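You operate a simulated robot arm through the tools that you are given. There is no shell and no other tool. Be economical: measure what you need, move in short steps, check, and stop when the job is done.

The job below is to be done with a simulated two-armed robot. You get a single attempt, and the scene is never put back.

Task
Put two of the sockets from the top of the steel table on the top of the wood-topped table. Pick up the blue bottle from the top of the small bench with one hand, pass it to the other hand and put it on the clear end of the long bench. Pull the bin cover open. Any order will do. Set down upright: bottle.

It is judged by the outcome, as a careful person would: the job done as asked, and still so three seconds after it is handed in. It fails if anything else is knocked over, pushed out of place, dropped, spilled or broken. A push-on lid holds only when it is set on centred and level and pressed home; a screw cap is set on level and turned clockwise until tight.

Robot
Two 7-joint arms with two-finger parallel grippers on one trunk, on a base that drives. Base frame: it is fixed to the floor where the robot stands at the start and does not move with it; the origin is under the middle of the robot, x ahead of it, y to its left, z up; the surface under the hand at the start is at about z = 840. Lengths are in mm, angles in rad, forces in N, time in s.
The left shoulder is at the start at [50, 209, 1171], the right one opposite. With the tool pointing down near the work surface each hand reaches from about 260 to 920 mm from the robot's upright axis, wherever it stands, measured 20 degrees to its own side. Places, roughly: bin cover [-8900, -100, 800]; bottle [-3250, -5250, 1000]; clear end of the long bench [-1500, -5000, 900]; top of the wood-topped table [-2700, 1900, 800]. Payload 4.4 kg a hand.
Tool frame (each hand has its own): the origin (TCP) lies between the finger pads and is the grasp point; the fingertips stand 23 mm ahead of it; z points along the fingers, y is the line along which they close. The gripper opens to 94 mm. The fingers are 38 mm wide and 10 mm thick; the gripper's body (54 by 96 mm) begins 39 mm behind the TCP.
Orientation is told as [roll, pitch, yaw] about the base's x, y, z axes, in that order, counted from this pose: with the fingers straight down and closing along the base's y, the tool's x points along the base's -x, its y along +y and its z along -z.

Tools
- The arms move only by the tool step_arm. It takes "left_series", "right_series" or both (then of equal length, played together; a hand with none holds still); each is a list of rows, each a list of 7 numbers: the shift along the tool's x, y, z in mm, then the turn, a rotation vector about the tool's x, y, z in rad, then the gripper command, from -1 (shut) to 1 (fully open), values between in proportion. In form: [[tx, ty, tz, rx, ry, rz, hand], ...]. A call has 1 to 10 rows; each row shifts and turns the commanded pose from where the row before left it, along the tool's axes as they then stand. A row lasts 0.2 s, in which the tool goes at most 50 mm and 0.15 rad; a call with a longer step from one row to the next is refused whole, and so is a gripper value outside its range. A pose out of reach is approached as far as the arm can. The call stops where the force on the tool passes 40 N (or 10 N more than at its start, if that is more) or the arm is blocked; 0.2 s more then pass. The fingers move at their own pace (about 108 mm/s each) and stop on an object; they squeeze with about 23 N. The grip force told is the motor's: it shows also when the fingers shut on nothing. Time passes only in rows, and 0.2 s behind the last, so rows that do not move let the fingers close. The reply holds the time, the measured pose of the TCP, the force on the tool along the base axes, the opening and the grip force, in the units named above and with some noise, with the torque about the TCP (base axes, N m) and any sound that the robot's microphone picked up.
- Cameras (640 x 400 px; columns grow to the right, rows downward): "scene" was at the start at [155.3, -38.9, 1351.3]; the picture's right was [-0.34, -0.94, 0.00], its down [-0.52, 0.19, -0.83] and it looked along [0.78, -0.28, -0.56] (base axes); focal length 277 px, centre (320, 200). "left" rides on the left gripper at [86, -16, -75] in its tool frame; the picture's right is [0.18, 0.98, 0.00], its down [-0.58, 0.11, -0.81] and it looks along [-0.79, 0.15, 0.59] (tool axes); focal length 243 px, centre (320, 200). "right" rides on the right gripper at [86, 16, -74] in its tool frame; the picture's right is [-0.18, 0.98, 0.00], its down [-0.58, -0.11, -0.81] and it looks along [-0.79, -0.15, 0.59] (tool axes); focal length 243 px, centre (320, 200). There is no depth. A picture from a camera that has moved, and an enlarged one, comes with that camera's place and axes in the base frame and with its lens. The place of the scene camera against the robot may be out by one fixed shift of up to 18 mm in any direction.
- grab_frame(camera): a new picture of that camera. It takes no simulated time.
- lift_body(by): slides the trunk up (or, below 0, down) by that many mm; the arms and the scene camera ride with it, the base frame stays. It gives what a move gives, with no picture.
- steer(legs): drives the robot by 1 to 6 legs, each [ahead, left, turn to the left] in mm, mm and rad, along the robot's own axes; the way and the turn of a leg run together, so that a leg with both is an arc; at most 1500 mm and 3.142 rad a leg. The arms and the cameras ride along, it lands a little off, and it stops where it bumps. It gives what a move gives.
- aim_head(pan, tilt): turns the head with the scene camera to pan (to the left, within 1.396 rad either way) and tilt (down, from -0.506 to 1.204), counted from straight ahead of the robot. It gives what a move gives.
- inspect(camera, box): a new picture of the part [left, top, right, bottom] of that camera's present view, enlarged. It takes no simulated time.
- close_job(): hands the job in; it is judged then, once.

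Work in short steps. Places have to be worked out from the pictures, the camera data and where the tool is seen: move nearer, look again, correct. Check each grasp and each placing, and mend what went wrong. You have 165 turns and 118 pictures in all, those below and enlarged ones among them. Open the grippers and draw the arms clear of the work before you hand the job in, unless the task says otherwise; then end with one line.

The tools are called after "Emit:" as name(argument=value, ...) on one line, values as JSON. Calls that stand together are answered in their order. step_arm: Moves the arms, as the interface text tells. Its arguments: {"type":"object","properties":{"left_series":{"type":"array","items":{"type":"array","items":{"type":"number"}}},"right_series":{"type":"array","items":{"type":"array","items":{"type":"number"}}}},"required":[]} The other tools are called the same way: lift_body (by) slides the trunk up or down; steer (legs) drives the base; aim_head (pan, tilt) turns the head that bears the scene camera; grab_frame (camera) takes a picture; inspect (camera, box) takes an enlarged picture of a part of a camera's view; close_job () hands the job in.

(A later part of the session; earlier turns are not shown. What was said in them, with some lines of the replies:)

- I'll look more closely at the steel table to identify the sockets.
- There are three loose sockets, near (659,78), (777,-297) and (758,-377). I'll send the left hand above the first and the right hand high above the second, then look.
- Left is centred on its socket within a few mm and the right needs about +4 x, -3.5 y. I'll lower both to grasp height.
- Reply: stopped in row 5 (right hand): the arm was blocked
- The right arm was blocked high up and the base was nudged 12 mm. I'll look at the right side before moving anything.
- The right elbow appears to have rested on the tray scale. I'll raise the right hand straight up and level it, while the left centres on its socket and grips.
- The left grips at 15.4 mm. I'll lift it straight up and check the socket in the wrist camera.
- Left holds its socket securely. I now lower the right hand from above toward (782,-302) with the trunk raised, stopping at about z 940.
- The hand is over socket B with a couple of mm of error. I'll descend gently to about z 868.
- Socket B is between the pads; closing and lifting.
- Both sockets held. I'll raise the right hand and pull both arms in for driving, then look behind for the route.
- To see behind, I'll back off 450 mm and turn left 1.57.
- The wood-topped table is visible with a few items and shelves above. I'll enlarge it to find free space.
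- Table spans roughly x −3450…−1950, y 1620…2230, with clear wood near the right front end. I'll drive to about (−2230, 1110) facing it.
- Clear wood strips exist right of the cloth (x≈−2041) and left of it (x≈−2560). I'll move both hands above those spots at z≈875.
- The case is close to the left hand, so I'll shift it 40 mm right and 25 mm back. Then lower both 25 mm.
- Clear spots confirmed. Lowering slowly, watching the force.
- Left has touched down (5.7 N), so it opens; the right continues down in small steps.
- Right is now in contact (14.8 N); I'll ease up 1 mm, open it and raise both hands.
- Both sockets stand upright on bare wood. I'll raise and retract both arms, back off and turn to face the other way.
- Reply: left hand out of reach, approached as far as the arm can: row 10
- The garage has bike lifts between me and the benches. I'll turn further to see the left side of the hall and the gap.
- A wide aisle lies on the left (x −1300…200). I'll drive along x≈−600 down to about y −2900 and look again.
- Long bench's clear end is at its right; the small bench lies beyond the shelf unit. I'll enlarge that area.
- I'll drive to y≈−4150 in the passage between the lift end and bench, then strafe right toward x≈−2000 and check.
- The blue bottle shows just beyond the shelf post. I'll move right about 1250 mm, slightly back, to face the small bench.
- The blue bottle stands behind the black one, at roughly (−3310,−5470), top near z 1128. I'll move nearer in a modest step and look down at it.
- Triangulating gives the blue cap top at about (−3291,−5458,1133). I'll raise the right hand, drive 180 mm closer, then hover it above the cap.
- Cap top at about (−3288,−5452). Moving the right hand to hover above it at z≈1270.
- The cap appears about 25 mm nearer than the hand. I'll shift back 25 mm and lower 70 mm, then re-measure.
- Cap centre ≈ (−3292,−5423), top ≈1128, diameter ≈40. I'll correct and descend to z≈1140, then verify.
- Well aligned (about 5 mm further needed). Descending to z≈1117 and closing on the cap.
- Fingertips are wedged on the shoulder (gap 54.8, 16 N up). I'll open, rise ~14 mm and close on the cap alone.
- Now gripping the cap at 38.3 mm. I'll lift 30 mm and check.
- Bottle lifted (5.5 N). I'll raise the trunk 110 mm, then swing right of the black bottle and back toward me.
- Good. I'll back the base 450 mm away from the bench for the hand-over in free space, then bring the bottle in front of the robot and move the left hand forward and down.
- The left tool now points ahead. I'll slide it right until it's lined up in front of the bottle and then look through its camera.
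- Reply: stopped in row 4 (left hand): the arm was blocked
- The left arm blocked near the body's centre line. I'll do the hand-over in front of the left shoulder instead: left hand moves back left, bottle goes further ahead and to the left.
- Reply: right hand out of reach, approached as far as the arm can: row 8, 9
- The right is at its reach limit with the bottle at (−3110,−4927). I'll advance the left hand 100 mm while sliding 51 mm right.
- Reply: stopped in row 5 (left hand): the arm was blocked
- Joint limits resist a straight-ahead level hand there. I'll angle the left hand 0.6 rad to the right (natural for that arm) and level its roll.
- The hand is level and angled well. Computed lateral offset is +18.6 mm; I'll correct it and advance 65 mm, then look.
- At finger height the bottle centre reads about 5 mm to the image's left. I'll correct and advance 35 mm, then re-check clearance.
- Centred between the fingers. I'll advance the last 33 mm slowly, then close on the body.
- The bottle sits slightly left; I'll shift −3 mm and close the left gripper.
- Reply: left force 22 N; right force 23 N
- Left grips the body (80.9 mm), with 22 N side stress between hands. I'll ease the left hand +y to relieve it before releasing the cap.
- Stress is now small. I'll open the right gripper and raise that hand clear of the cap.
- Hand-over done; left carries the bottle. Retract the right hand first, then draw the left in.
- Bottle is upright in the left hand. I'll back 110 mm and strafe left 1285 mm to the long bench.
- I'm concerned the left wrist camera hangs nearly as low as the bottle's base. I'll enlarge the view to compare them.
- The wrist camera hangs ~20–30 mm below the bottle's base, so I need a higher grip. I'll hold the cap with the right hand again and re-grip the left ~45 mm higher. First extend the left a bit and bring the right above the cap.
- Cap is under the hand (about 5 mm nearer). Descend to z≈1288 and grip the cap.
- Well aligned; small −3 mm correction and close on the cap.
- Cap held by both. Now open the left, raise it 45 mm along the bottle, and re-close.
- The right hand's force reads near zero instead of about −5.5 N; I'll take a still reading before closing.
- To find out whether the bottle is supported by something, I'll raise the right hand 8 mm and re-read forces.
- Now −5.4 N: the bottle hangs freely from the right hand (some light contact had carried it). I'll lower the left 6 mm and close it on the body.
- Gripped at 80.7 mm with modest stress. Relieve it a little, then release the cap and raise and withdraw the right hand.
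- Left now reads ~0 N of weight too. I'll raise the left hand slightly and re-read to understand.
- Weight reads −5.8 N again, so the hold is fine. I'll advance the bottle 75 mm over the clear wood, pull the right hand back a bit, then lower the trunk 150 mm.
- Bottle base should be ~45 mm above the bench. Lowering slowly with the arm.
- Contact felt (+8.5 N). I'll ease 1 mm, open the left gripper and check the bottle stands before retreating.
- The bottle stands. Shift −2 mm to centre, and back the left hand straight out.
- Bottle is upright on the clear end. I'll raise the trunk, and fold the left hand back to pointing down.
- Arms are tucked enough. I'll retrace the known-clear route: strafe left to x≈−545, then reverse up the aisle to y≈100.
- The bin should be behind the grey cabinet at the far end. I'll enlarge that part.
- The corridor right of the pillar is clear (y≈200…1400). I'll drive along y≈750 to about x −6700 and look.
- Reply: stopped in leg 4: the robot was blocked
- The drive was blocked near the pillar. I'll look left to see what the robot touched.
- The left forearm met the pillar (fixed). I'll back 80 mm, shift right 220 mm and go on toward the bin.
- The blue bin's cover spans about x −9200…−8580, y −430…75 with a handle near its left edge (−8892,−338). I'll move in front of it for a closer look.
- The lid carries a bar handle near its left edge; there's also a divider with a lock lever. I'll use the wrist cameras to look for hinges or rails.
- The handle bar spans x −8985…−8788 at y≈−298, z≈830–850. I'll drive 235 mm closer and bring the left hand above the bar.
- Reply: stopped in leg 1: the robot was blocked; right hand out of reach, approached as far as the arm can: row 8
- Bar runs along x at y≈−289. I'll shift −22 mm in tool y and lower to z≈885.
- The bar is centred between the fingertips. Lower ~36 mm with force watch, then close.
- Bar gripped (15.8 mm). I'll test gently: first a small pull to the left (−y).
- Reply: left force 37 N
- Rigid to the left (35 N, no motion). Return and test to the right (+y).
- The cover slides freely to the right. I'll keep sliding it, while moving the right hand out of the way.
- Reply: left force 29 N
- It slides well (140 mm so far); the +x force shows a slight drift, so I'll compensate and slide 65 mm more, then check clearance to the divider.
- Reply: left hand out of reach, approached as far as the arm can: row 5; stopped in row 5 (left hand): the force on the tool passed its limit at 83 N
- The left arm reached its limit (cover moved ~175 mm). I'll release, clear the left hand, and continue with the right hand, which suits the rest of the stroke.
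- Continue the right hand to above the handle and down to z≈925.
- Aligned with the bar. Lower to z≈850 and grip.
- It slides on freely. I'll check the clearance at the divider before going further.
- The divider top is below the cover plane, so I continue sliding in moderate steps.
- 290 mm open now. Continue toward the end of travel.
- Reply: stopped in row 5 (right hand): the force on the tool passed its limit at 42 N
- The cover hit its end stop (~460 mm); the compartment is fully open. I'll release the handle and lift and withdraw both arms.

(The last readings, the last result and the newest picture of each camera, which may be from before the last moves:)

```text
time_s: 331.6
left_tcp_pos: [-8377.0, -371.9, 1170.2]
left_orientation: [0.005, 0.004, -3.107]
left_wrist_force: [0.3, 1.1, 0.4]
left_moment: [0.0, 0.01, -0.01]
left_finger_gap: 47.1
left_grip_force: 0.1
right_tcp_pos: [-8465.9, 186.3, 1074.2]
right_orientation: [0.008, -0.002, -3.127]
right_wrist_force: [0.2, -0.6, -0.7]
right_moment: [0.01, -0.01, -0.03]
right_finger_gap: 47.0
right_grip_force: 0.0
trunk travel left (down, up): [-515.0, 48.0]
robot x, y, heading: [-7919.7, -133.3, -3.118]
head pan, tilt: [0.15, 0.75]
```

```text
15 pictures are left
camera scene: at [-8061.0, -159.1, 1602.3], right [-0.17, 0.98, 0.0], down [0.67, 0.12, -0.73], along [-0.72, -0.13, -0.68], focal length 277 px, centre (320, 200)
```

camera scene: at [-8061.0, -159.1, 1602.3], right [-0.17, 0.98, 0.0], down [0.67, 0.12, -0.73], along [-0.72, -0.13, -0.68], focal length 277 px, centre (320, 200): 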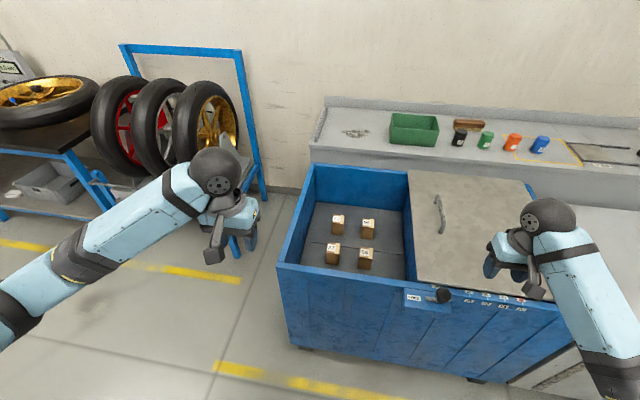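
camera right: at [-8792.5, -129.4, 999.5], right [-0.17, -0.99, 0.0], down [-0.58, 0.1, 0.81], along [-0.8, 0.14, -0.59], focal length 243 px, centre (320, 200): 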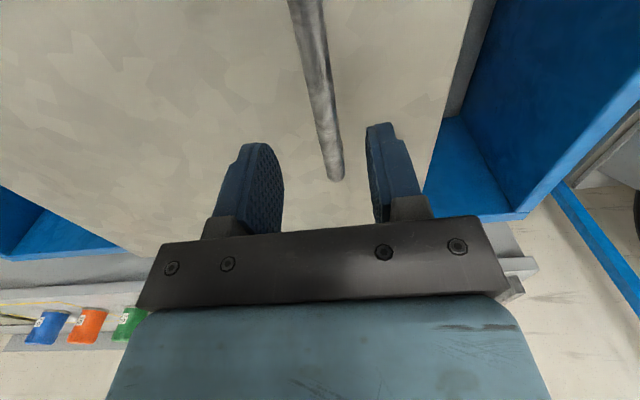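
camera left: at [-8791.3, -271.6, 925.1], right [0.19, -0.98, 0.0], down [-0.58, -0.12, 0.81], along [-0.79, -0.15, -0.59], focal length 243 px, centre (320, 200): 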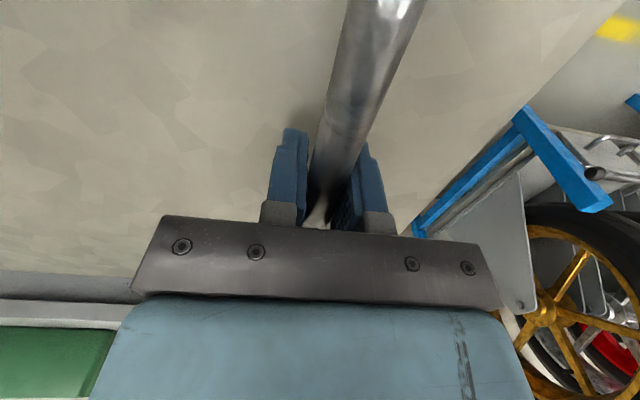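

The cover stays open, and the sockets and bottle are placed. I'll open both grippers fully and hand in.

Emit:
step_arm(left_series=[[0, 0, 0, 0, 0, 0, 1], [0, 0, 0, 0, 0, 0, 1]], right_series=[[0, 0, 0, 0, 0, 0, 1], [0, 0, 0, 0, 0, 0, 1]])

Emit:
close_job()

```text
time_s: 332.2
left_tcp_pos: [-8376.8, -371.1, 1170.5]
left_orientation: [0.004, 0.002, -3.106]
left_wrist_force: [0.8, 0.6, 0.0]
left_moment: [0.01, -0.02, 0.01]
left_finger_gap: 94.4
left_grip_force: 0.0
right_tcp_pos: [-8464.0, 185.2, 1073.8]
right_orientation: [0.007, -0.001, -3.128]
right_wrist_force: [0.0, -1.4, 0.2]
right_moment: [0.07, 0.0, -0.02]
right_finger_gap: 94.4
right_grip_force: 0.0
trunk travel left (down, up): [-515.0, 48.0]
robot x, y, heading: [-7918.0, -132.3, -3.116]
head pan, tilt: [0.15, 0.75]
```

```text
The job is handed in.
```

The job is handed in: two sockets stand on the wood-topped table, the blue bottle was passed from the right hand to the left and stands upright on the clear end of the long bench, and the bin cover is slid fully open; along the way the robot lightly bumped the tray scale, the pillar and the bin, and I saw nothing move.
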